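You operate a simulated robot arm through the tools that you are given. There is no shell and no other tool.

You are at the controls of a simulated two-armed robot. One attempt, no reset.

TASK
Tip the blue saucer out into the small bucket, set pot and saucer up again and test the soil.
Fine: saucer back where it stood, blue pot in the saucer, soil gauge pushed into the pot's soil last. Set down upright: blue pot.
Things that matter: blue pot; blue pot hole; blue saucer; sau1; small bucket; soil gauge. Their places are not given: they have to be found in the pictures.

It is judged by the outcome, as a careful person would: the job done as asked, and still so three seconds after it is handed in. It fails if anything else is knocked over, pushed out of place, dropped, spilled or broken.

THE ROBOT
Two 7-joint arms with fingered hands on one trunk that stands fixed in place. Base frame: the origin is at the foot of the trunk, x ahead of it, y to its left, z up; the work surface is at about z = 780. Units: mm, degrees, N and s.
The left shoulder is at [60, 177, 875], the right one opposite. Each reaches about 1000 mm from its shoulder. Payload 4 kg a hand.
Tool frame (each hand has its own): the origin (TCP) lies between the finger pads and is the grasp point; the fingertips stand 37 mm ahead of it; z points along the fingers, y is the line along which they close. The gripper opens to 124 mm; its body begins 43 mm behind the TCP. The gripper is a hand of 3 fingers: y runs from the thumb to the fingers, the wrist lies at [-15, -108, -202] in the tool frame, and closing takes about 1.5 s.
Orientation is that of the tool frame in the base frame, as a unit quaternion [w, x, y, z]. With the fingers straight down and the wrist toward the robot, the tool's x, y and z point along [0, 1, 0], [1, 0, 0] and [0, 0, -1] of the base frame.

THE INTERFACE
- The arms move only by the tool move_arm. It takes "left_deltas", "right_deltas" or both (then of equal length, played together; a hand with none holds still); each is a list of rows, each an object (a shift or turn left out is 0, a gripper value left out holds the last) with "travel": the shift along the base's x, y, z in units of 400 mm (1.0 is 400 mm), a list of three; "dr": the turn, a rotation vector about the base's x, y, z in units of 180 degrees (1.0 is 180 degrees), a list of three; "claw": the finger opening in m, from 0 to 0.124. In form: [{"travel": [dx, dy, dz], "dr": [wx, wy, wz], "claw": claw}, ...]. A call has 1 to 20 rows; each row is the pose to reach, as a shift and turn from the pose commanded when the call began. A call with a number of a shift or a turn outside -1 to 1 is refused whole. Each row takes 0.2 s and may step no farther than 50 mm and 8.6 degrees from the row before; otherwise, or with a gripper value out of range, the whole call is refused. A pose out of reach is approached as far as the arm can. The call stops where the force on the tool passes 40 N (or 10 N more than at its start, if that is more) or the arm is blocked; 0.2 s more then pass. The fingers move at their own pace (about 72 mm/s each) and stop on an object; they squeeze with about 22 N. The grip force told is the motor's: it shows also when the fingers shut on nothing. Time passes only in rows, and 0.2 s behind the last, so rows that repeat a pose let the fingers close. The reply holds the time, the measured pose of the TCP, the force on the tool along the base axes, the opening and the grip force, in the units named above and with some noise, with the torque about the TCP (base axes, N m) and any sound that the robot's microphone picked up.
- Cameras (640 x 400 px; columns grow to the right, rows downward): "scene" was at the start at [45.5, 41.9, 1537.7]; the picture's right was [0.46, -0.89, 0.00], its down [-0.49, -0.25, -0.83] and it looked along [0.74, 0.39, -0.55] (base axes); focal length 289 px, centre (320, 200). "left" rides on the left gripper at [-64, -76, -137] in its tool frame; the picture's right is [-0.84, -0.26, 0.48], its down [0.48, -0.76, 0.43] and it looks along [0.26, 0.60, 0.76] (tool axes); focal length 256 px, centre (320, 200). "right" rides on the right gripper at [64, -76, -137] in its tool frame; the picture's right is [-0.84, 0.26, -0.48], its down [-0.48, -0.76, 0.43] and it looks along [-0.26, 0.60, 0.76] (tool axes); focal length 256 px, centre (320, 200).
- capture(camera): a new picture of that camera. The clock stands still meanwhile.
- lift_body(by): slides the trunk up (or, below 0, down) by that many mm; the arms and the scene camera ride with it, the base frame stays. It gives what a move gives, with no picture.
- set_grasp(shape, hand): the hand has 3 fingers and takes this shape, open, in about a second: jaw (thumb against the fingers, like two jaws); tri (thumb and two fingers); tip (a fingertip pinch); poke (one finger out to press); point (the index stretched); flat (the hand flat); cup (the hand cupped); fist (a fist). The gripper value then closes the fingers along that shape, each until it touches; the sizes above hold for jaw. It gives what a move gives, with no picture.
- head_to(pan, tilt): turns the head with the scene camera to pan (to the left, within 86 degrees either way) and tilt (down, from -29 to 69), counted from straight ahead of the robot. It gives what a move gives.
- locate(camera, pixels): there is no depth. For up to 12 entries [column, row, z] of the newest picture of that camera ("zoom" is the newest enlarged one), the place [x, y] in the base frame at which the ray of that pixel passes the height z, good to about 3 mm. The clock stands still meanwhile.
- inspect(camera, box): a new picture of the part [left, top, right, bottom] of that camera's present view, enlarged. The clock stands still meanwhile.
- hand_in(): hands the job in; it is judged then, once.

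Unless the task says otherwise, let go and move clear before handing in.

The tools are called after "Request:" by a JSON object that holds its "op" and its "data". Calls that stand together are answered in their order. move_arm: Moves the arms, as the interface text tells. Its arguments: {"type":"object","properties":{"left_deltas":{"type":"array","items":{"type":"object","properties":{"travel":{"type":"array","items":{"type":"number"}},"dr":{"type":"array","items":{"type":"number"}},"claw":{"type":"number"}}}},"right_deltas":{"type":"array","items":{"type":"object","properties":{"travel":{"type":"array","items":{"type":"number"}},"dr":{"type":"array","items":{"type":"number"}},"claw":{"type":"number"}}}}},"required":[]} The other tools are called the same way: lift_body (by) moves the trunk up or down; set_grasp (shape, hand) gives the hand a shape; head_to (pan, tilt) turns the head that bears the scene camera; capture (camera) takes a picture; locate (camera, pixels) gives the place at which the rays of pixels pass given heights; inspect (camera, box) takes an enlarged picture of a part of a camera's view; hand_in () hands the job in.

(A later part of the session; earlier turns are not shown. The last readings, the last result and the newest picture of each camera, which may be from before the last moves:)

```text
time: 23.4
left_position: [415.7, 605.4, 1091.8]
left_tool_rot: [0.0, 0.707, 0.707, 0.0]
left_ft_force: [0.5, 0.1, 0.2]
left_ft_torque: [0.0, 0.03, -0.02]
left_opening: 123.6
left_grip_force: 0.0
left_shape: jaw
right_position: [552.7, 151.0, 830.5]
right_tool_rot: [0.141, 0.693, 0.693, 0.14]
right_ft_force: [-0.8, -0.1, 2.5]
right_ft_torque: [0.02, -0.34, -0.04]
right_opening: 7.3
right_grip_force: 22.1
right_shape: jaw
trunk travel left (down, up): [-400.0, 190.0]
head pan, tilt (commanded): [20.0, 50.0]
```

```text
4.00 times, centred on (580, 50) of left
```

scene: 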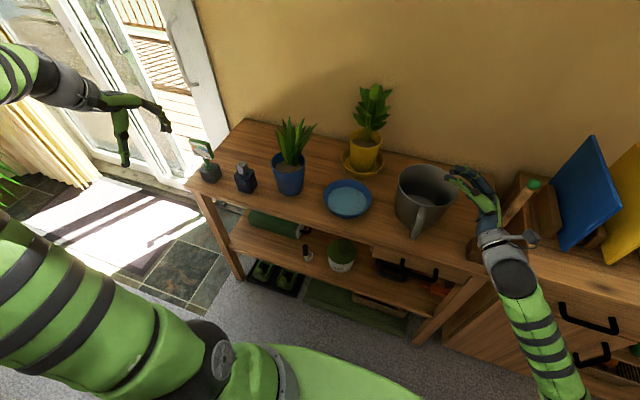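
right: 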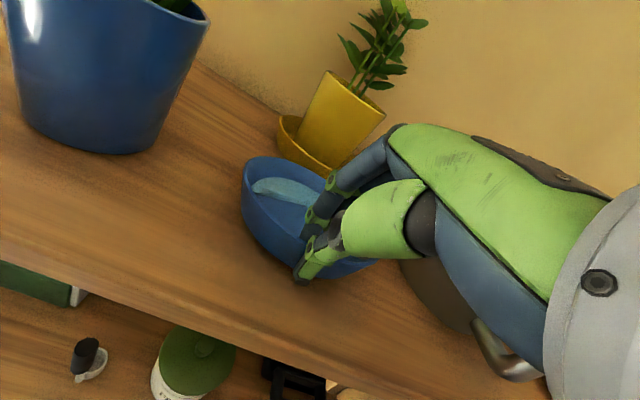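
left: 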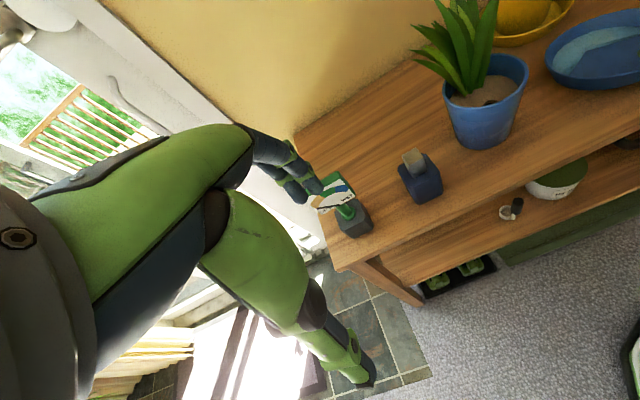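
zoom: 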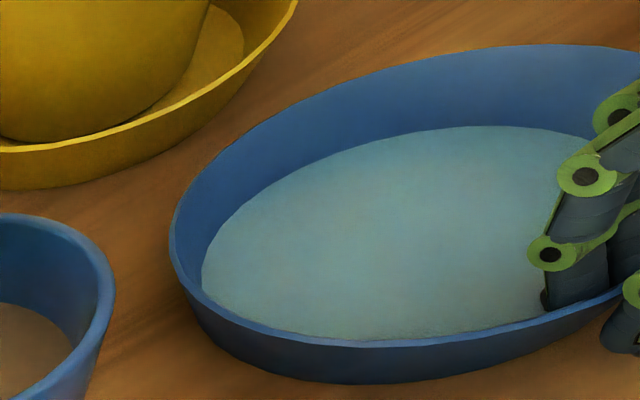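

The saucer is level again with all its water. Now I'll pitch the hand about the grip by 5°, then 10°, watching the opening.

Request:
{"op": "move_arm", "data": {"right_deltas": [{"travel": [-0.0023, 0, -0.0011], "dr": [0, -0.0139, 0]}, {"travel": [-0.0045, 0, -0.0022], "dr": [0, -0.0278, 0]}, {"travel": [-0.0045, 0, -0.0022], "dr": [0, -0.0278, 0]}]}}

Request:
{"op": "move_arm", "data": {"right_deltas": [{"travel": [-0.0022, 0, -0.0012], "dr": [0, -0.0139, 0]}, {"travel": [-0.0044, 0, -0.0025], "dr": [0, -0.0278, 0]}, {"travel": [-0.0044, 0, -0.0025], "dr": [0, -0.0278, 0]}]}}

Request:
{"op": "inspect", "data": {"camera": "left", "box": [520, 0, 640, 100]}}

```text
time: 24.2
left_position: [414.1, 604.2, 1091.5]
left_tool_rot: [0.0, 0.707, 0.708, 0.0]
left_ft_force: [-0.2, 0.0, -0.2]
left_ft_torque: [-0.03, 0.02, 0.0]
left_opening: 123.8
left_grip_force: 0.0
left_shape: jaw
right_position: [552.1, 150.8, 828.4]
right_tool_rot: [0.171, 0.686, 0.686, 0.171]
right_ft_force: [1.2, 0.1, 0.7]
right_ft_torque: [0.01, -0.21, -0.04]
right_opening: 6.8
right_grip_force: 21.7
right_shape: jaw
trunk travel left (down, up): [-400.0, 190.0]
head pan, tilt (commanded): [20.0, 50.0]
```

```text
time: 25.0
left_position: [414.7, 604.8, 1091.4]
left_tool_rot: [0.0, 0.707, 0.707, 0.0]
left_ft_force: [0.7, 0.7, 0.1]
left_ft_torque: [-0.01, 0.0, -0.01]
left_opening: 123.5
left_grip_force: 0.0
left_shape: jaw
right_position: [549.6, 151.7, 827.9]
right_tool_rot: [0.201, 0.678, 0.678, 0.201]
right_ft_force: [0.7, -0.8, 0.4]
right_ft_torque: [-0.02, -0.18, -0.07]
right_opening: 6.0
right_grip_force: 21.8
right_shape: jaw
trunk travel left (down, up): [-400.0, 190.0]
head pan, tilt (commanded): [20.0, 50.0]
```

```text
4.00 times, centred on (580, 50) of left
```

zoom: 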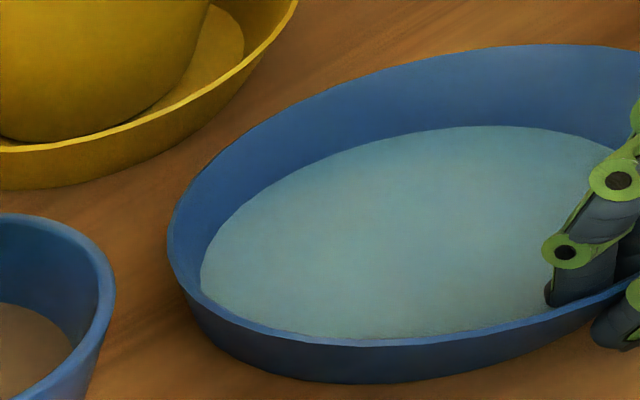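

The opening and torque are both falling (6.0 mm, −0.18 N·m), which confirms it. I'll keep pitching in 5° steps.

Request:
{"op": "move_arm", "data": {"right_deltas": [{"travel": [-0.002, 0, -0.0014], "dr": [0, -0.0139, 0]}, {"travel": [-0.004, 0, -0.0029], "dr": [0, -0.0278, 0]}, {"travel": [-0.004, 0, -0.0029], "dr": [0, -0.0278, 0]}]}}

Request:
{"op": "move_arm", "data": {"right_deltas": [{"travel": [-0.0019, 0, -0.0016], "dr": [0, -0.0139, 0]}, {"travel": [-0.0038, 0, -0.0032], "dr": [0, -0.0278, 0]}, {"travel": [-0.0038, 0, -0.0032], "dr": [0, -0.0278, 0]}]}}

Request:
{"op": "capture", "data": {"camera": "right"}}

```text
time: 25.8
left_position: [415.2, 605.0, 1091.8]
left_tool_rot: [0.0, 0.707, 0.707, 0.0]
left_ft_force: [-0.7, 0.0, -0.8]
left_ft_torque: [0.01, 0.01, -0.03]
left_opening: 123.9
left_grip_force: 0.1
left_shape: jaw
right_position: [548.5, 152.0, 825.2]
right_tool_rot: [0.23, 0.668, 0.669, 0.23]
right_ft_force: [-0.5, -0.6, -1.5]
right_ft_torque: [0.01, 0.03, -0.04]
right_opening: 4.7
right_grip_force: 22.3
right_shape: jaw
trunk travel left (down, up): [-400.0, 190.0]
head pan, tilt (commanded): [20.0, 50.0]
```

```text
time: 26.6
left_position: [415.7, 604.4, 1091.8]
left_tool_rot: [0.0, 0.708, 0.707, 0.0]
left_ft_force: [-0.7, 0.8, 0.2]
left_ft_torque: [0.02, 0.01, -0.04]
left_opening: 123.7
left_grip_force: 0.0
left_shape: jaw
right_position: [546.2, 152.5, 824.5]
right_tool_rot: [0.259, 0.658, 0.658, 0.259]
right_ft_force: [-0.8, 0.0, -1.3]
right_ft_torque: [-0.01, 0.1, -0.01]
right_opening: 4.7
right_grip_force: 21.9
right_shape: jaw
trunk travel left (down, up): [-400.0, 190.0]
head pan, tilt (commanded): [20.0, 50.0]
```

```text
taken
```

right: 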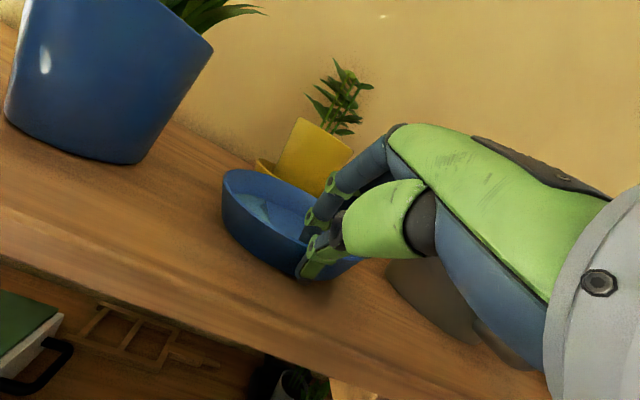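

The torque has changed sign and the opening has settled at 4.7 mm, so the pads are now flush with the wall. I'll lift slowly by 12 mm and check the level.

Request:
{"op": "inspect", "data": {"camera": "left", "box": [520, 0, 640, 100]}}

Request:
{"op": "move_arm", "data": {"right_deltas": [{"travel": [0, 0, 0.005]}, {"travel": [0, 0, 0.01]}, {"travel": [0, 0, 0.015]}, {"travel": [0, 0, 0.02]}, {"travel": [0, 0, 0.025]}, {"travel": [0, 0, 0.03]}, {"travel": [0, 0, 0.03]}]}}

Request:
{"op": "inspect", "data": {"camera": "left", "box": [520, 0, 640, 100]}}

Request:
{"op": "inspect", "data": {"camera": "right", "box": [180, 120, 380, 320]}}

```text
4.00 times, centred on (580, 50) of left
```

zoom: 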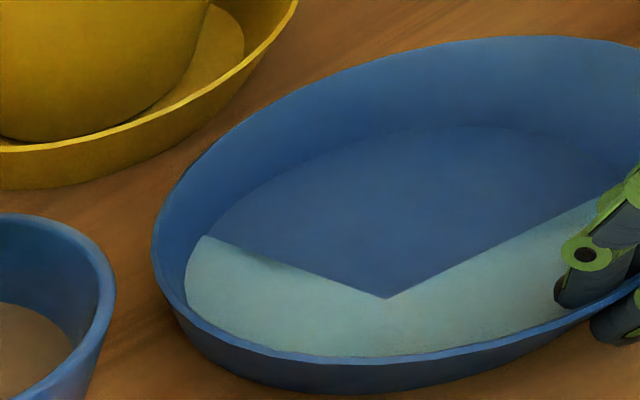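

```text
time: 28.2
left_position: [414.3, 605.1, 1091.3]
left_tool_rot: [0.0, 0.707, 0.707, 0.0]
left_ft_force: [-0.9, -0.6, -0.4]
left_ft_torque: [-0.02, -0.04, 0.0]
left_opening: 123.7
left_grip_force: 0.0
left_shape: jaw
right_position: [547.4, 153.2, 836.6]
right_tool_rot: [0.258, 0.657, 0.659, 0.26]
right_ft_force: [-0.5, 0.1, -0.4]
right_ft_torque: [-0.02, 0.08, -0.01]
right_opening: 4.7
right_grip_force: 21.8
right_shape: jaw
trunk travel left (down, up): [-400.0, 190.0]
head pan, tilt (commanded): [20.0, 50.0]
```

```text
4.00 times, centred on (580, 50) of left
```

zoom: 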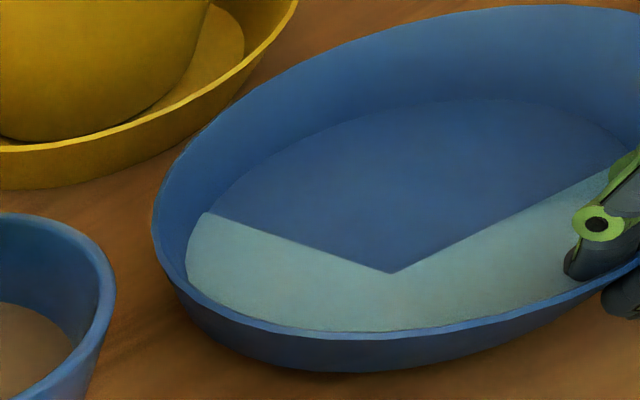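

```text
2.00 times, centred on (280, 220) of right
```

zoom: 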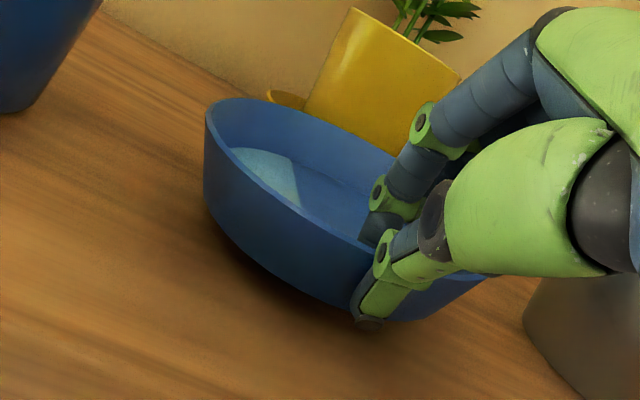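

The saucer is now held rigidly and fully lifted, but tipped a few degrees towards me, with water on the near side. I'll rotate the hand back about 4° and check the water for level.

Request:
{"op": "move_arm", "data": {"right_deltas": [{"dr": [0, 0.0111, 0]}, {"dr": [0, 0.0222, 0]}, {"dr": [0, 0.0222, 0]}]}}

Request:
{"op": "inspect", "data": {"camera": "left", "box": [520, 0, 640, 100]}}

Request:
{"op": "inspect", "data": {"camera": "right", "box": [180, 120, 380, 320]}}

```text
time: 29.0
left_position: [414.6, 604.2, 1092.0]
left_tool_rot: [-0.001, 0.707, 0.707, 0.0]
left_ft_force: [1.2, -0.6, -0.7]
left_ft_torque: [0.01, -0.01, 0.01]
left_opening: 123.4
left_grip_force: 0.1
left_shape: jaw
right_position: [545.2, 152.2, 838.1]
right_tool_rot: [0.236, 0.666, 0.666, 0.237]
right_ft_force: [0.3, -0.3, -1.0]
right_ft_torque: [-0.04, 0.12, 0.04]
right_opening: 4.7
right_grip_force: 21.8
right_shape: jaw
trunk travel left (down, up): [-400.0, 190.0]
head pan, tilt (commanded): [20.0, 50.0]
```

```text
4.00 times, centred on (580, 50) of left
```

zoom: 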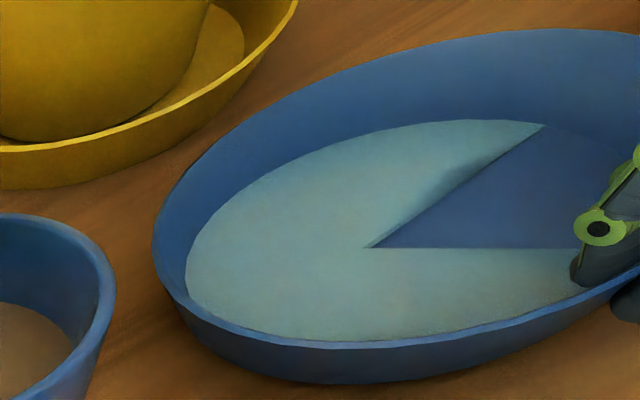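

```text
2.00 times, centred on (280, 220) of right
```

zoom: 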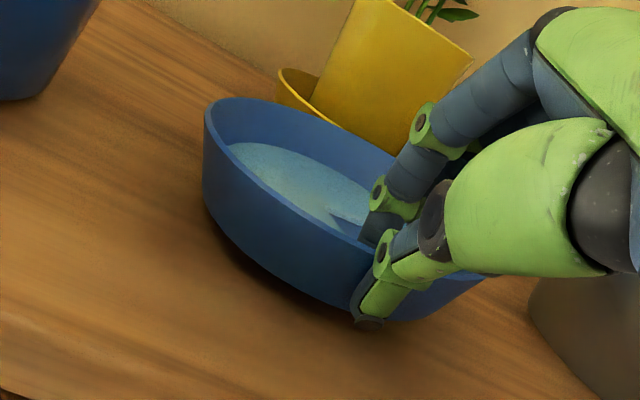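

The dry sector now points to −y, so the saucer's left side is about 2° low. I'll add a +2° roll about x and lift a bit more, then check.

Request:
{"op": "move_arm", "data": {"right_deltas": [{"travel": [0, 0, 0.01], "dr": [0.0056, 0, 0]}, {"travel": [0, 0, 0.02], "dr": [0.0111, 0, 0]}, {"travel": [0, 0, 0.035], "dr": [0.0111, 0, 0]}, {"travel": [0, 0, 0.05], "dr": [0.0111, 0, 0]}, {"travel": [0, 0, 0.05], "dr": [0.0111, 0, 0]}]}}

Request:
{"op": "inspect", "data": {"camera": "left", "box": [520, 0, 640, 100]}}

Request:
{"op": "inspect", "data": {"camera": "right", "box": [180, 120, 380, 320]}}

```text
time: 30.2
left_position: [413.5, 605.0, 1092.5]
left_tool_rot: [-0.001, 0.707, 0.707, 0.0]
left_ft_force: [1.0, -0.5, 0.3]
left_ft_torque: [-0.02, -0.02, -0.04]
left_opening: 123.6
left_grip_force: 0.1
left_shape: jaw
right_position: [547.1, 154.1, 857.2]
right_tool_rot: [0.225, 0.67, 0.662, 0.248]
right_ft_force: [-0.1, 0.1, -0.6]
right_ft_torque: [0.01, 0.12, 0.01]
right_opening: 4.5
right_grip_force: 21.4
right_shape: jaw
trunk travel left (down, up): [-400.0, 190.0]
head pan, tilt (commanded): [20.0, 50.0]
```

```text
4.00 times, centred on (580, 50) of left
```

zoom: 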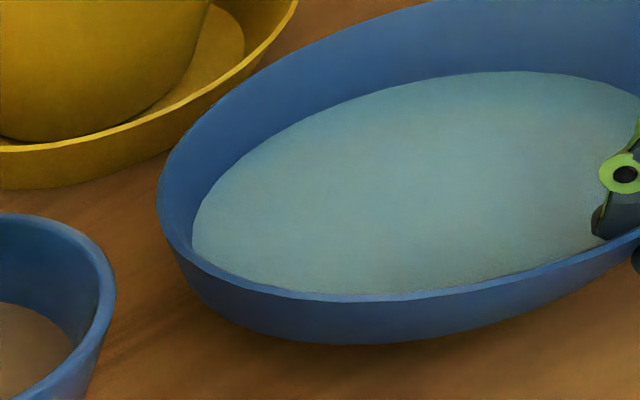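

```text
2.00 times, centred on (280, 220) of right
```

zoom: 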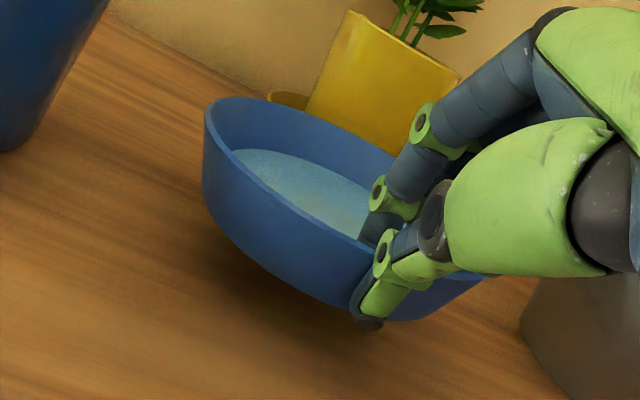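

The water is a full level disc again and the grip is steady. The roll needs more shoulder clearance, so I'll raise the saucer, raise the left hand too, and then lower the trunk 120 mm.

Request:
{"op": "move_arm", "data": {"right_deltas": [{"travel": [0, 0, 0.03]}, {"travel": [0, 0, 0.07]}, {"travel": [0, 0, 0.12]}, {"travel": [0, 0, 0.17]}, {"travel": [0, 0, 0.22]}, {"travel": [0, 0, 0.27]}, {"travel": [0, 0, 0.32]}, {"travel": [0, 0, 0.37]}, {"travel": [0, 0, 0.41]}, {"travel": [0, 0, 0.44]}, {"travel": [0, 0, 0.45]}, {"travel": [0, 0, 0.45]}], "left_deltas": [{"travel": [-0.02, 0, 0.05]}, {"travel": [-0.04, 0, 0.1]}, {"travel": [-0.06, 0, 0.15]}, {"travel": [-0.08, 0, 0.2]}, {"travel": [-0.1, 0, 0.25]}, {"travel": [-0.1, 0, 0.3]}, {"travel": [-0.1, 0, 0.3]}, {"travel": [-0.1, 0, 0.3]}, {"travel": [-0.1, 0, 0.3]}, {"travel": [-0.1, 0, 0.3]}, {"travel": [-0.1, 0, 0.3]}, {"travel": [-0.1, 0, 0.3]}]}}

Request:
{"op": "capture", "data": {"camera": "right"}}

Request:
{"op": "capture", "data": {"camera": "left"}}

```text
time: 32.8
left_position: [375.8, 602.6, 1212.3]
left_tool_rot: [0.0, 0.707, 0.707, 0.0]
left_ft_force: [-0.2, -0.4, 0.4]
left_ft_torque: [0.02, 0.02, 0.01]
left_opening: 123.7
left_grip_force: 0.1
left_shape: jaw
right_position: [547.4, 151.3, 1035.6]
right_tool_rot: [0.225, 0.671, 0.662, 0.248]
right_ft_force: [1.2, -0.1, -0.7]
right_ft_torque: [-0.03, 0.1, 0.05]
right_opening: 5.1
right_grip_force: 22.4
right_shape: jaw
trunk travel left (down, up): [-400.0, 190.0]
head pan, tilt (commanded): [20.0, 50.0]
```

```text
taken
```

right: 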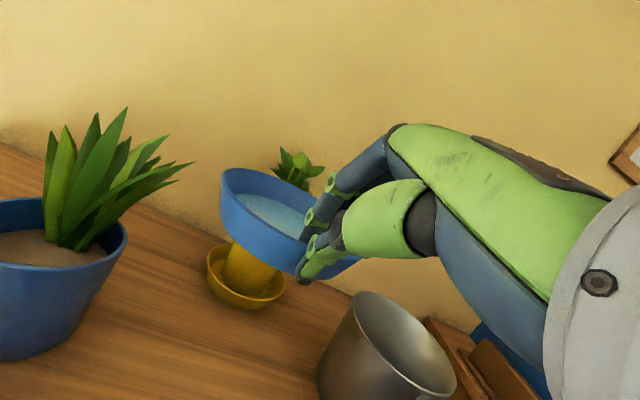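

```text
taken
```

left: 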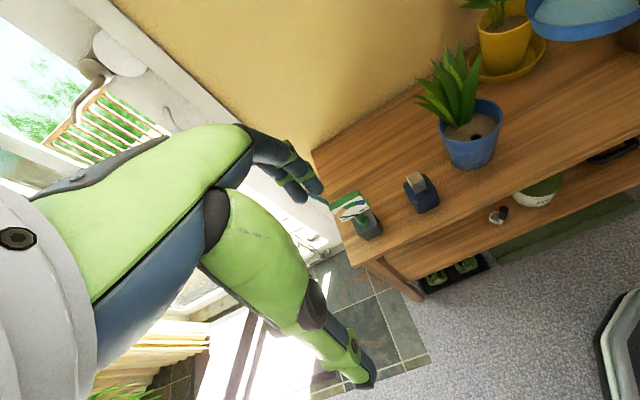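

The saucer is still held steady and level. I'll lower the trunk 120 mm.

Request:
{"op": "lift_body", "data": {"by": -120}}

Request:
{"op": "capture", "data": {"camera": "right"}}

Request:
{"op": "capture", "data": {"camera": "scene"}}

```text
time: 34.3
left_position: [375.5, 604.1, 1091.4]
left_tool_rot: [-0.001, 0.708, 0.707, 0.0]
left_ft_force: [-0.4, 0.1, -0.1]
left_ft_torque: [0.02, 0.0, 0.01]
left_opening: 123.5
left_grip_force: 0.0
left_shape: jaw
right_position: [546.9, 151.4, 916.3]
right_tool_rot: [0.224, 0.67, 0.662, 0.248]
right_ft_force: [0.0, 0.6, -1.2]
right_ft_torque: [-0.03, 0.09, 0.01]
right_opening: 4.5
right_grip_force: 21.7
right_shape: jaw
trunk travel left (down, up): [-280.0, 310.0]
head pan, tilt (commanded): [20.0, 50.0]
```

```text
taken
```

right: 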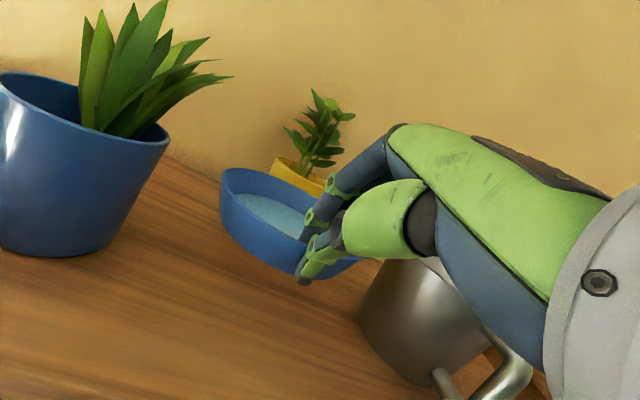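

```text
taken
```

scene: 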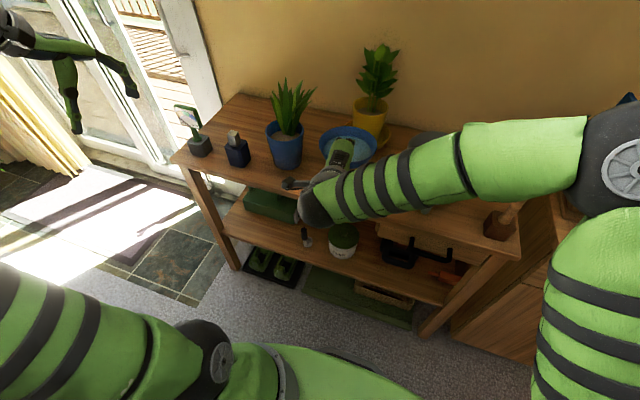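

The forearm passes close to the pole on the right of the scene view, near (505,210). I'll zoom in there.

Request:
{"op": "inspect", "data": {"camera": "scene", "box": [400, 90, 640, 270]}}

Request:
{"op": "inspect", "data": {"camera": "scene", "box": [280, 90, 460, 230]}}

```text
2.22 times, centred on (520, 180) of scene
```

zoom: 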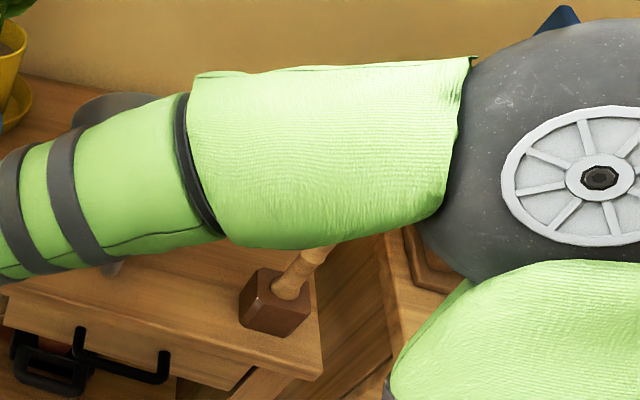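

```text
2.86 times, centred on (370, 160) of scene
```

zoom: 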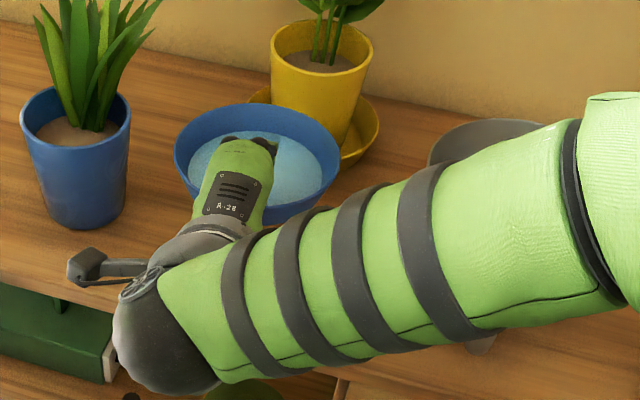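

The forearm is well in front of the bench and only overlaps the pole visually. I'll raise the saucer and carry it level to the pour-start position, with the lip over the bucket.

Request:
{"op": "move_arm", "data": {"right_deltas": [{"travel": [0, 0, 0.03]}, {"travel": [0, 0, 0.07]}, {"travel": [0, 0, 0.11]}, {"travel": [0, 0, 0.15]}, {"travel": [0.005, -0.015, 0.17]}, {"travel": [0.02, -0.06, 0.17]}, {"travel": [0.04, -0.12, 0.17]}, {"travel": [0.06, -0.18, 0.17]}, {"travel": [0.08, -0.24, 0.17]}, {"travel": [0.095, -0.285, 0.17]}, {"travel": [0.1, -0.306, 0.17]}, {"travel": [0.1, -0.306, 0.17]}]}}

Request:
{"op": "capture", "data": {"camera": "right"}}

Request:
{"op": "capture", "data": {"camera": "scene"}}

```text
time: 36.9
left_position: [375.0, 602.8, 1091.4]
left_tool_rot: [0.0, 0.707, 0.708, 0.0]
left_ft_force: [-0.6, 0.0, 0.6]
left_ft_torque: [0.02, 0.0, 0.01]
left_opening: 123.9
left_grip_force: 0.1
left_shape: jaw
right_position: [586.9, 29.5, 985.0]
right_tool_rot: [0.224, 0.67, 0.663, 0.248]
right_ft_force: [-0.2, 1.1, -1.7]
right_ft_torque: [-0.01, 0.07, 0.01]
right_opening: 4.6
right_grip_force: 22.1
right_shape: jaw
trunk travel left (down, up): [-280.0, 310.0]
head pan, tilt (commanded): [20.0, 50.0]
```

```text
taken
```

right: 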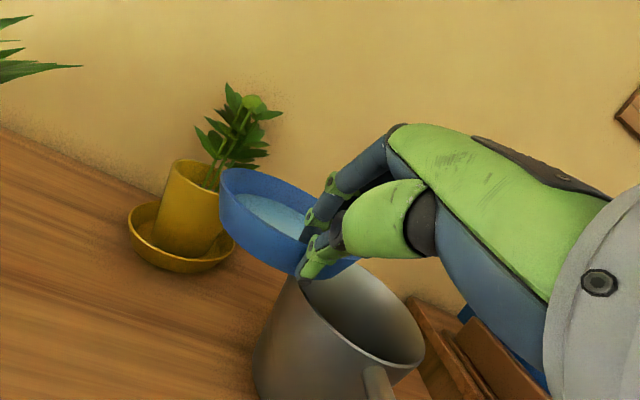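

```text
taken
```

scene: 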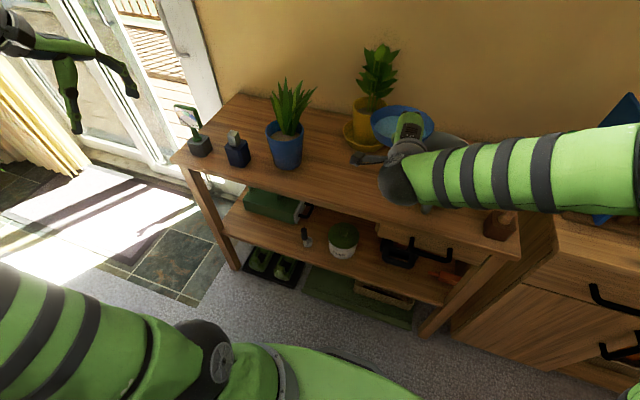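

The saucer is level with its −y lip about 20 mm inside the bucket's centre line. I'll start pouring with a slow 45° roll about the lip and a short hold.

Request:
{"op": "move_arm", "data": {"right_deltas": [{"travel": [0, -0.0016, 0.005], "dr": [0.01667, 0, 0]}, {"travel": [0, -0.0037, 0.01], "dr": [0.0333, 0, 0]}, {"travel": [0, -0.0063, 0.0148], "dr": [0.05, 0, 0]}, {"travel": [0, -0.0094, 0.0195], "dr": [0.0667, 0, 0]}, {"travel": [0, -0.013, 0.024], "dr": [0.0833, 0, 0]}, {"travel": [0, -0.0172, 0.0248], "dr": [0.1, 0, 0]}, {"travel": [0, -0.0218, 0.0253], "dr": [0.1167, 0, 0]}, {"travel": [0, -0.0268, 0.0257], "dr": [0.1333, 0, 0]}, {"travel": [0, -0.0323, 0.0257], "dr": [0.15, 0, 0]}, {"travel": [0, -0.0383, 0.0256], "dr": [0.1667, 0, 0]}, {"travel": [0, -0.0447, 0.0268], "dr": [0.1833, 0, 0]}, {"travel": [0, -0.0515, 0.028], "dr": [0.2, 0, 0]}, {"travel": [0, -0.0586, 0.0285], "dr": [0.2167, 0, 0]}, {"travel": [0, -0.0662, 0.029], "dr": [0.2333, 0, 0]}, {"travel": [0, -0.0741, 0.0288], "dr": [0.25, 0, 0]}, {"travel": [0, -0.0741, 0.0288], "dr": [0.25, 0, 0]}, {"travel": [0, -0.0741, 0.0288], "dr": [0.25, 0, 0]}]}}

Request:
{"op": "capture", "data": {"camera": "right"}}

Request:
{"op": "capture", "data": {"camera": "scene"}}

```text
time: 40.5
left_position: [376.0, 603.7, 1091.2]
left_tool_rot: [0.0, 0.707, 0.707, 0.0]
left_ft_force: [0.4, -0.1, 0.4]
left_ft_torque: [-0.06, 0.0, 0.01]
left_opening: 123.7
left_grip_force: 0.0
left_shape: jaw
right_position: [587.5, 0.6, 995.5]
right_tool_rot: [-0.05, 0.705, 0.517, 0.483]
right_ft_force: [0.0, -0.2, -1.1]
right_ft_torque: [-0.06, 0.07, 0.06]
right_opening: 4.6
right_grip_force: 22.1
right_shape: jaw
trunk travel left (down, up): [-280.0, 310.0]
head pan, tilt (commanded): [20.0, 50.0]
```

```text
taken
```

right: 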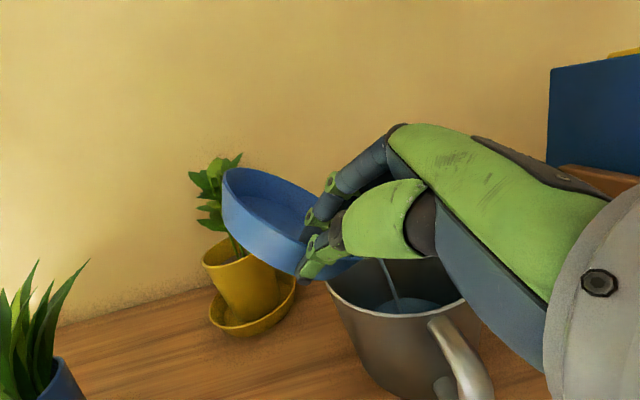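

```text
taken
```

scene: 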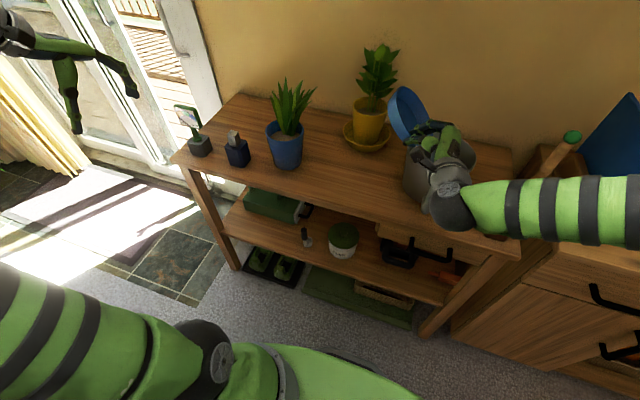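

Water is streaming into the bucket (visible at about (395,295) in the right view). I'll continue the roll to 95° and hold to drain.

Request:
{"op": "move_arm", "data": {"right_deltas": [{"travel": [0, -0.0139, 0.0098], "dr": [0.0278, 0, 0]}, {"travel": [0, -0.0285, 0.0183], "dr": [0.0556, 0, 0]}, {"travel": [0, -0.0439, 0.0255], "dr": [0.0833, 0, 0]}, {"travel": [0, -0.0598, 0.0313], "dr": [0.1111, 0, 0]}, {"travel": [0, -0.0761, 0.0357], "dr": [0.1389, 0, 0]}, {"travel": [0, -0.0928, 0.0387], "dr": [0.1667, 0, 0]}, {"travel": [0, -0.1097, 0.0402], "dr": [0.1944, 0, 0]}, {"travel": [0, -0.1266, 0.0402], "dr": [0.2222, 0, 0]}, {"travel": [0, -0.1435, 0.0388], "dr": [0.25, 0, 0]}, {"travel": [0, -0.1601, 0.0359], "dr": [0.2778, 0, 0]}, {"travel": [0, -0.1601, 0.0359], "dr": [0.2778, 0, 0]}, {"travel": [0, -0.1601, 0.0359], "dr": [0.2778, 0, 0]}, {"travel": [0, -0.1601, 0.0359], "dr": [0.2778, 0, 0]}, {"travel": [0, -0.1601, 0.0359], "dr": [0.2778, 0, 0]}, {"travel": [0, -0.1601, 0.0359], "dr": [0.2778, 0, 0]}, {"travel": [0, -0.1601, 0.0359], "dr": [0.2778, 0, 0]}]}}

Request:
{"op": "capture", "data": {"camera": "right"}}

Request:
{"op": "inspect", "data": {"camera": "scene", "box": [340, 70, 540, 220]}}

```text
time: 43.9
left_position: [375.7, 603.0, 1091.9]
left_tool_rot: [0.0, 0.707, 0.708, 0.0]
left_ft_force: [0.8, 0.4, 0.1]
left_ft_torque: [0.0, 0.05, -0.02]
left_opening: 123.6
left_grip_force: 0.0
left_shape: jaw
right_position: [582.9, -71.3, 1034.0]
right_tool_rot: [-0.345, 0.624, 0.265, 0.649]
right_ft_force: [-0.3, 0.0, -1.2]
right_ft_torque: [-0.02, 0.09, -0.04]
right_opening: 4.4
right_grip_force: 22.0
right_shape: jaw
right hand out of reach, approached as far as the arm can: row 9, 10, 11, 12, 13, 14, 15, 16
trunk travel left (down, up): [-280.0, 310.0]
head pan, tilt (commanded): [20.0, 50.0]
```

```text
taken
```

right: 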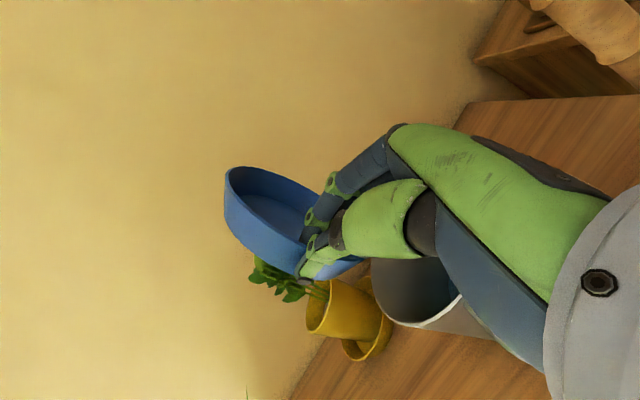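

```text
2.67 times, centred on (440, 145) of scene
```

zoom: 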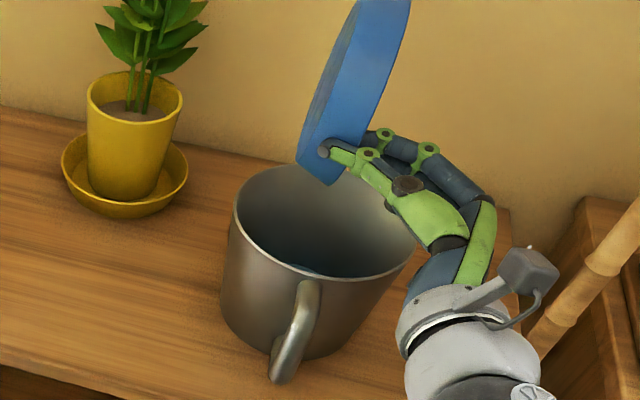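

The roll reached about 95° and the saucer's interior looks empty. I'll zoom in to confirm before returning.

Request:
{"op": "inspect", "data": {"camera": "right", "box": [200, 150, 400, 300]}}

Request:
{"op": "inspect", "data": {"camera": "scene", "box": [400, 90, 520, 230]}}

```text
2.67 times, centred on (300, 225) of right
```

zoom: 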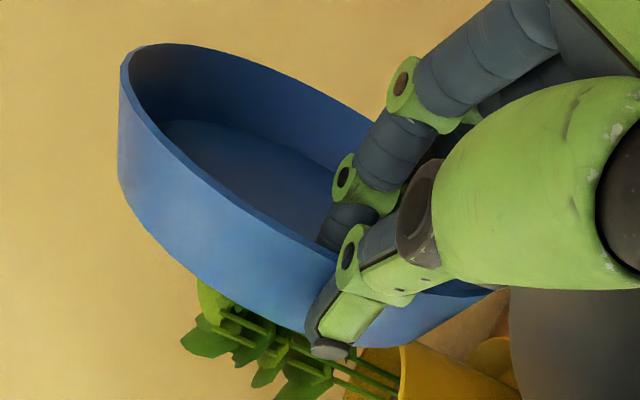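

```text
2.86 times, centred on (460, 160) of scene
```

zoom: 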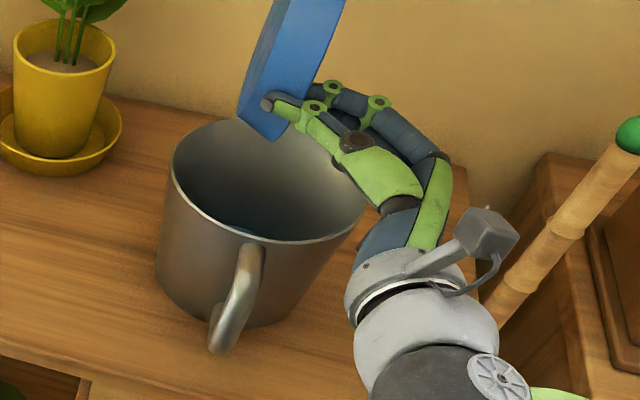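

The saucer is empty and the water is in the bucket. I'll roll back to level along the same arc.

Request:
{"op": "move_arm", "data": {"right_deltas": [{"travel": [0.0015, 0.0263, -0.0043], "dr": [-0.0389, 0, 0]}, {"travel": [0.0028, 0.0525, -0.0135], "dr": [-0.0778, 0, 0]}, {"travel": [0.0043, 0.0785, -0.023], "dr": [-0.1167, 0, 0]}, {"travel": [0.0053, 0.1043, -0.0355], "dr": [-0.1556, 0, 0]}, {"travel": [0.0073, 0.129, -0.0508], "dr": [-0.1944, 0, 0]}, {"travel": [0.0088, 0.1528, -0.0688], "dr": [-0.2333, 0, 0]}, {"travel": [0.0103, 0.1753, -0.0893], "dr": [-0.2722, 0, 0]}, {"travel": [0.0103, 0.1933, -0.094], "dr": [-0.3111, 0, 0]}, {"travel": [0.0103, 0.2095, -0.095], "dr": [-0.35, 0, 0]}, {"travel": [0.0103, 0.2235, -0.095], "dr": [-0.3889, 0, 0]}, {"travel": [0.0103, 0.2348, -0.095], "dr": [-0.4278, 0, 0]}, {"travel": [0.0103, 0.2438, -0.0975], "dr": [-0.4667, 0, 0]}, {"travel": [0.0103, 0.249, -0.0975], "dr": [-0.5, 0, 0]}, {"travel": [0.0103, 0.252, -0.0975], "dr": [-0.5278, 0, 0]}, {"travel": [0.0103, 0.252, -0.0975], "dr": [-0.5278, 0, 0]}]}}

Request:
{"op": "capture", "data": {"camera": "right"}}

```text
time: 47.1
left_position: [375.9, 603.8, 1091.5]
left_tool_rot: [0.0, 0.707, 0.707, 0.0]
left_ft_force: [-0.2, 0.1, 0.4]
left_ft_torque: [-0.01, 0.0, -0.02]
left_opening: 123.9
left_grip_force: 0.0
left_shape: jaw
right_position: [588.4, 30.7, 995.0]
right_tool_rot: [0.225, 0.671, 0.662, 0.247]
right_ft_force: [0.4, 0.1, 0.2]
right_ft_torque: [-0.03, 0.06, -0.03]
right_opening: 4.4
right_grip_force: 22.3
right_shape: jaw
trunk travel left (down, up): [-280.0, 310.0]
head pan, tilt (commanded): [20.0, 50.0]
```

```text
taken
```

right: 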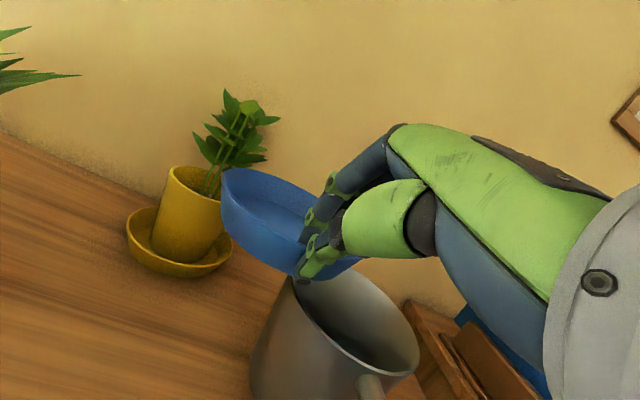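

The pose is fully restored with the saucer level and empty. I'll carry it back over its original spot and lower it to about 20 mm above the bench.

Request:
{"op": "move_arm", "data": {"right_deltas": [{"travel": [-0.015, 0.05, 0]}, {"travel": [-0.035, 0.12, 0]}, {"travel": [-0.06, 0.19, 0]}, {"travel": [-0.08, 0.255, 0]}, {"travel": [-0.0978, 0.3008, 0]}, {"travel": [-0.0978, 0.3008, -0.06]}, {"travel": [-0.0978, 0.3008, -0.13]}, {"travel": [-0.0978, 0.3008, -0.2]}, {"travel": [-0.0978, 0.3008, -0.27]}, {"travel": [-0.0978, 0.3008, -0.33]}, {"travel": [-0.0978, 0.3008, -0.37]}, {"travel": [-0.0978, 0.3008, -0.375]}, {"travel": [-0.0978, 0.3008, -0.375]}]}}

Request:
{"op": "capture", "data": {"camera": "right"}}

Request:
{"op": "inspect", "data": {"camera": "left", "box": [480, 0, 640, 120]}}

```text
time: 49.9
left_position: [374.7, 602.9, 1091.3]
left_tool_rot: [0.0, 0.707, 0.707, 0.0]
left_ft_force: [0.0, 0.2, -0.7]
left_ft_torque: [0.02, 0.01, 0.0]
left_opening: 123.8
left_grip_force: 0.1
left_shape: jaw
right_position: [548.4, 149.9, 845.1]
right_tool_rot: [0.224, 0.671, 0.662, 0.248]
right_ft_force: [-0.4, -0.1, -0.3]
right_ft_torque: [0.0, 0.07, -0.03]
right_opening: 4.3
right_grip_force: 21.9
right_shape: jaw
trunk travel left (down, up): [-280.0, 310.0]
head pan, tilt (commanded): [20.0, 50.0]
```

```text
taken
```

right: 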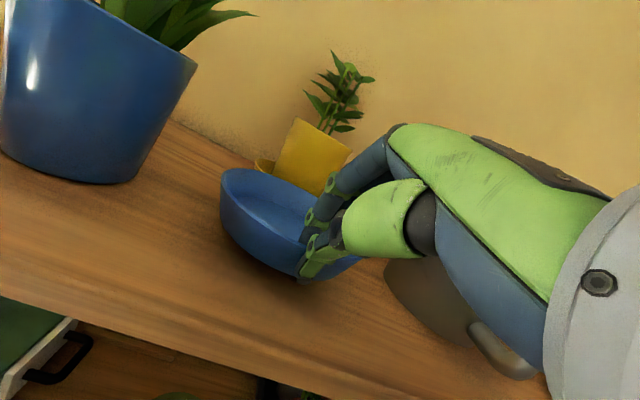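

```text
3.33 times, centred on (560, 60) of left
```

zoom: 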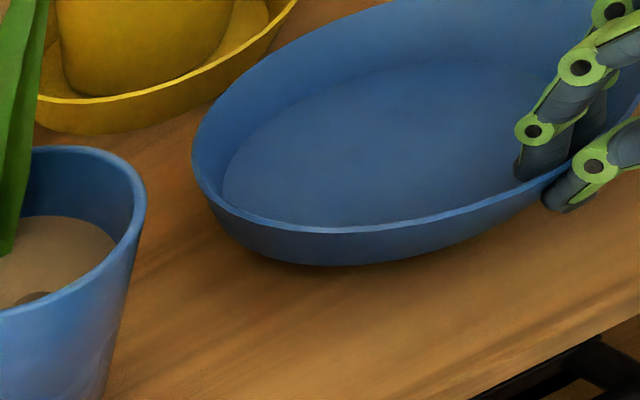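

It's about 20 mm up and empty, and the level looks good. I'll lower it gently to contact.

Request:
{"op": "move_arm", "data": {"right_deltas": [{"travel": [0, 0, -0.01]}, {"travel": [0, 0, -0.02]}, {"travel": [0, 0, -0.03]}, {"travel": [0, 0, -0.0375]}, {"travel": [0, 0, -0.0425]}, {"travel": [0, 0, -0.0475]}, {"travel": [0, 0, -0.0475]}]}}

Request:
{"op": "inspect", "data": {"camera": "left", "box": [480, 0, 640, 120]}}

Request:
{"op": "inspect", "data": {"camera": "right", "box": [180, 120, 380, 320]}}

```text
time: 51.5
left_position: [377.0, 603.4, 1092.0]
left_tool_rot: [-0.001, 0.707, 0.707, 0.0]
left_ft_force: [-0.9, 0.0, 0.4]
left_ft_torque: [0.03, -0.02, -0.01]
left_opening: 123.4
left_grip_force: 0.0
left_shape: jaw
right_position: [546.7, 149.9, 825.6]
right_tool_rot: [0.224, 0.67, 0.663, 0.248]
right_ft_force: [1.0, 0.0, -0.5]
right_ft_torque: [-0.01, 0.04, -0.02]
right_opening: 4.2
right_grip_force: 21.9
right_shape: jaw
trunk travel left (down, up): [-280.0, 310.0]
head pan, tilt (commanded): [20.0, 50.0]
```

```text
3.33 times, centred on (560, 60) of left
```

zoom: 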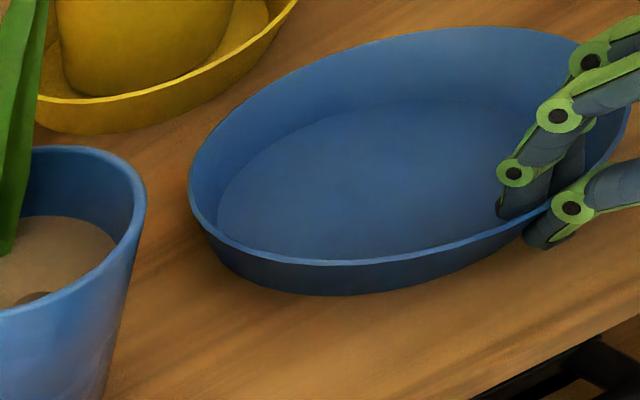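

```text
2.00 times, centred on (280, 220) of right
```

zoom: 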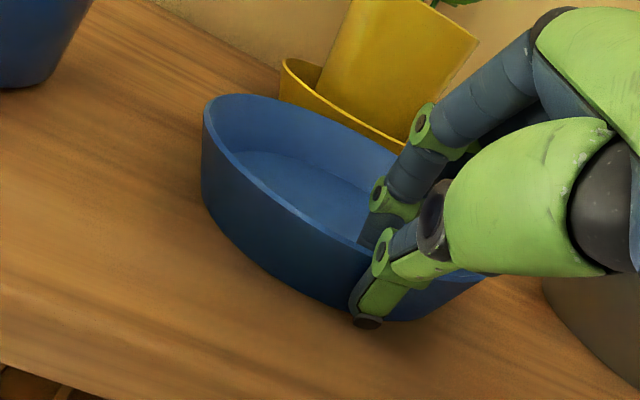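

I'll fit the rim circle from the left view to see where the saucer now sits, compared with its original centre of about (633.5, 152).

Request:
{"op": "locate", "data": {"camera": "left", "pixels": [[520.4, 57, 815], [530.6, 73.5, 815], [566, 79.5, 815], [602, 74.1, 815], [602, 8.1, 815], [554, 22.5, 815], [530, 39, 815]]}}

```text
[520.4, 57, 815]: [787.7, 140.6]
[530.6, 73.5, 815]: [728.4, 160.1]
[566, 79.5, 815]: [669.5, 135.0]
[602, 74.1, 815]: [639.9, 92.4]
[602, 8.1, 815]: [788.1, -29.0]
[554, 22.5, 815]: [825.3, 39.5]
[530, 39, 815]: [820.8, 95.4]
```

That used an outdated left picture. I'll capture a new one and repeat.

Request:
{"op": "capture", "data": {"camera": "left"}}

Request:
{"op": "locate", "data": {"camera": "left", "pixels": [[520.4, 57, 815], [530.6, 73.5, 815], [566, 79.5, 815], [602, 74.1, 815], [602, 8.1, 815], [554, 22.5, 815], [530, 39, 815]]}}

```text
taken
```

left: 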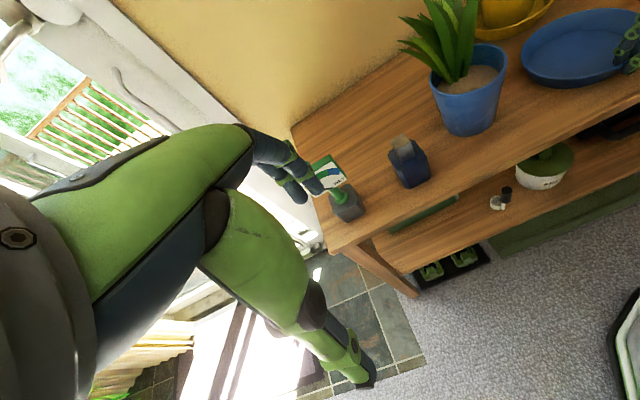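

```text
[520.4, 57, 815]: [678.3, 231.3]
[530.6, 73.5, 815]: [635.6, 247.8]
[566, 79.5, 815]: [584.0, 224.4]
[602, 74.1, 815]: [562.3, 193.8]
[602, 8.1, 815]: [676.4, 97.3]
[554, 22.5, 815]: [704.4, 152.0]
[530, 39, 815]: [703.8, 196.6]
```

The left view suggests the centre's y may be larger than expected. I'll cross-check with the right camera.

Request:
{"op": "capture", "data": {"camera": "right"}}

Request:
{"op": "locate", "data": {"camera": "right", "pixels": [[221.5, 182.5, 815], [237.5, 167.5, 815], [250, 220, 815], [285, 242.5, 815], [285, 180, 815], [310, 195, 815], [228, 170, 815], [225, 195, 815]]}}

Request:
{"op": "inspect", "data": {"camera": "right", "box": [200, 140, 360, 290]}}

```text
taken
```

right: 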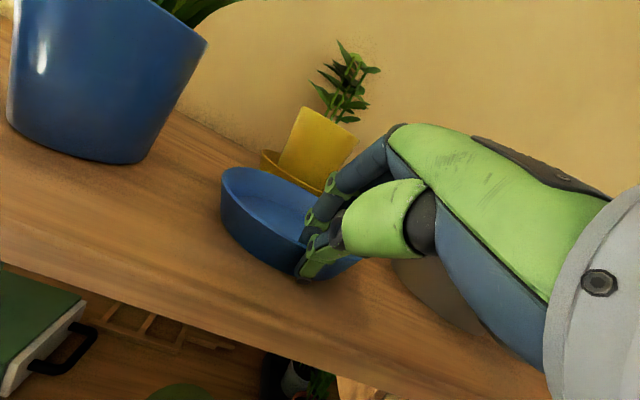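

```text
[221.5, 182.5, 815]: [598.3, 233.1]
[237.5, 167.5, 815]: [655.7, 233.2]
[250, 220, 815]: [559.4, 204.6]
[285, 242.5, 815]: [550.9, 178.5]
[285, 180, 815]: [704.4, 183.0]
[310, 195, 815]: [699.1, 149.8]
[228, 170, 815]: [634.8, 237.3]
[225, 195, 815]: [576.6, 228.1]
```

```text
2.67 times, centred on (280, 215) of right
```

zoom: 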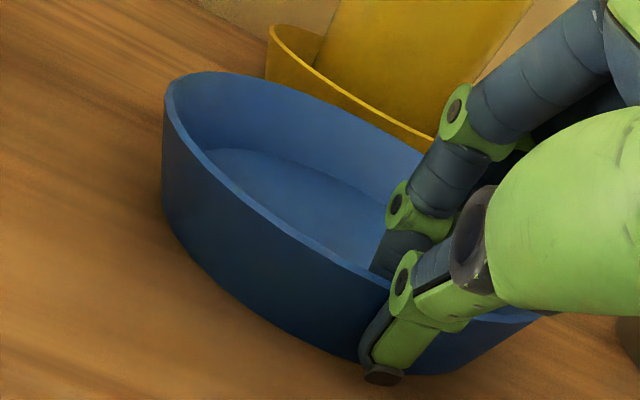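

Both cameras put the saucer's centre near (628, 162), about 10 mm left of where it began. I'll set it down, release, clear the arm and compare from the original scene-camera pose before correcting.

Request:
{"op": "move_arm", "data": {"right_deltas": [{"travel": [0, 0, -0.0025]}, {"travel": [0, 0, -0.0025]}]}}

```text
time: 52.1
left_position: [375.7, 602.9, 1091.3]
left_tool_rot: [0.0, 0.707, 0.708, -0.001]
left_ft_force: [0.1, 0.4, 0.0]
left_ft_torque: [-0.01, -0.01, -0.02]
left_opening: 123.7
left_grip_force: 0.1
left_shape: jaw
right_position: [546.2, 149.7, 825.3]
right_tool_rot: [0.224, 0.67, 0.663, 0.248]
right_ft_force: [-0.3, 0.0, 2.0]
right_ft_torque: [0.01, -0.04, -0.01]
right_opening: 4.1
right_grip_force: 22.2
right_shape: jaw
trunk travel left (down, up): [-280.0, 310.0]
head pan, tilt (commanded): [20.0, 50.0]
```

It's in contact with the bench (+2 N). I'll open slightly, back out along the finger axis, and raise clear.

Request:
{"op": "move_arm", "data": {"right_deltas": [{"claw": 0.008}, {"claw": 0.013}, {"claw": 0.013}, {"travel": [-0.0157, 0, 0.0194], "claw": 0.014}, {"travel": [-0.0315, 0, 0.0389], "claw": 0.02}, {"travel": [-0.0629, 0, 0.0777], "claw": 0.024}, {"travel": [-0.094, 0, 0.1165], "claw": 0.03}, {"travel": [-0.15, 0, 0.2], "claw": 0.03}, {"travel": [-0.15, -0.05, 0.3], "claw": 0.03}, {"travel": [-0.15, -0.12, 0.36], "claw": 0.03}, {"travel": [-0.15, -0.2, 0.42], "claw": 0.03}, {"travel": [-0.15, -0.3, 0.45], "claw": 0.03}, {"travel": [-0.15, -0.4, 0.45], "claw": 0.03}, {"travel": [-0.15, -0.5, 0.45], "claw": 0.03}, {"travel": [-0.15, -0.6, 0.45], "claw": 0.03}, {"travel": [-0.15, -0.7, 0.45], "claw": 0.03}]}}

Request:
{"op": "lift_body", "data": {"by": 120}}

Request:
{"op": "capture", "data": {"camera": "scene"}}

Request:
{"op": "inspect", "data": {"camera": "scene", "box": [310, 140, 470, 240]}}

```text
time: 55.5
left_position: [375.4, 603.8, 1090.7]
left_tool_rot: [0.001, 0.707, 0.707, 0.0]
left_ft_force: [-0.7, 0.3, 0.2]
left_ft_torque: [0.0, -0.02, 0.01]
left_opening: 123.7
left_grip_force: 0.1
left_shape: jaw
right_position: [489.7, -129.2, 1007.2]
right_tool_rot: [0.223, 0.67, 0.664, 0.247]
right_ft_force: [0.4, -0.1, -0.5]
right_ft_torque: [-0.04, 0.01, -0.01]
right_opening: 30.0
right_grip_force: 0.1
right_shape: jaw
right hand out of reach, approached as far as the arm can: row 16
trunk travel left (down, up): [-280.0, 310.0]
head pan, tilt (commanded): [20.0, 50.0]
```

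```text
time: 57.0
left_position: [375.6, 603.3, 1212.5]
left_tool_rot: [-0.001, 0.707, 0.707, -0.001]
left_ft_force: [0.4, 0.3, -0.5]
left_ft_torque: [0.02, 0.02, 0.0]
left_opening: 123.6
left_grip_force: 0.1
left_shape: jaw
right_position: [490.3, -128.4, 1127.4]
right_tool_rot: [0.225, 0.671, 0.662, 0.246]
right_ft_force: [0.1, 0.2, 0.4]
right_ft_torque: [-0.03, -0.02, -0.05]
right_opening: 29.7
right_grip_force: 0.1
right_shape: jaw
trunk travel left (down, up): [-400.0, 190.0]
head pan, tilt (commanded): [20.0, 50.0]
```

```text
taken
```

scene: 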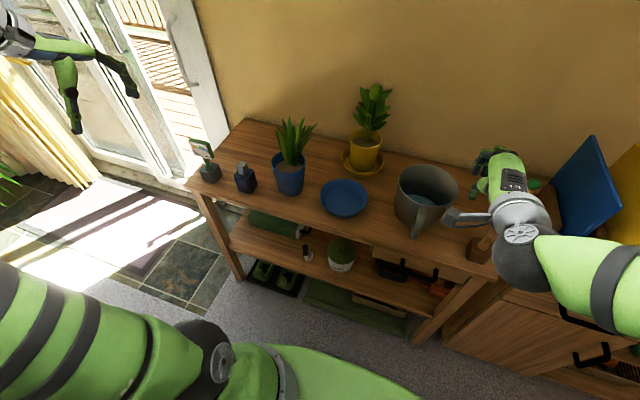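

```text
4.00 times, centred on (390, 190) of scene
```

zoom: 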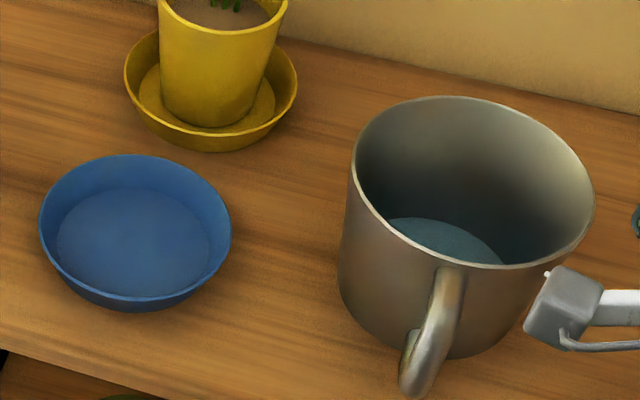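

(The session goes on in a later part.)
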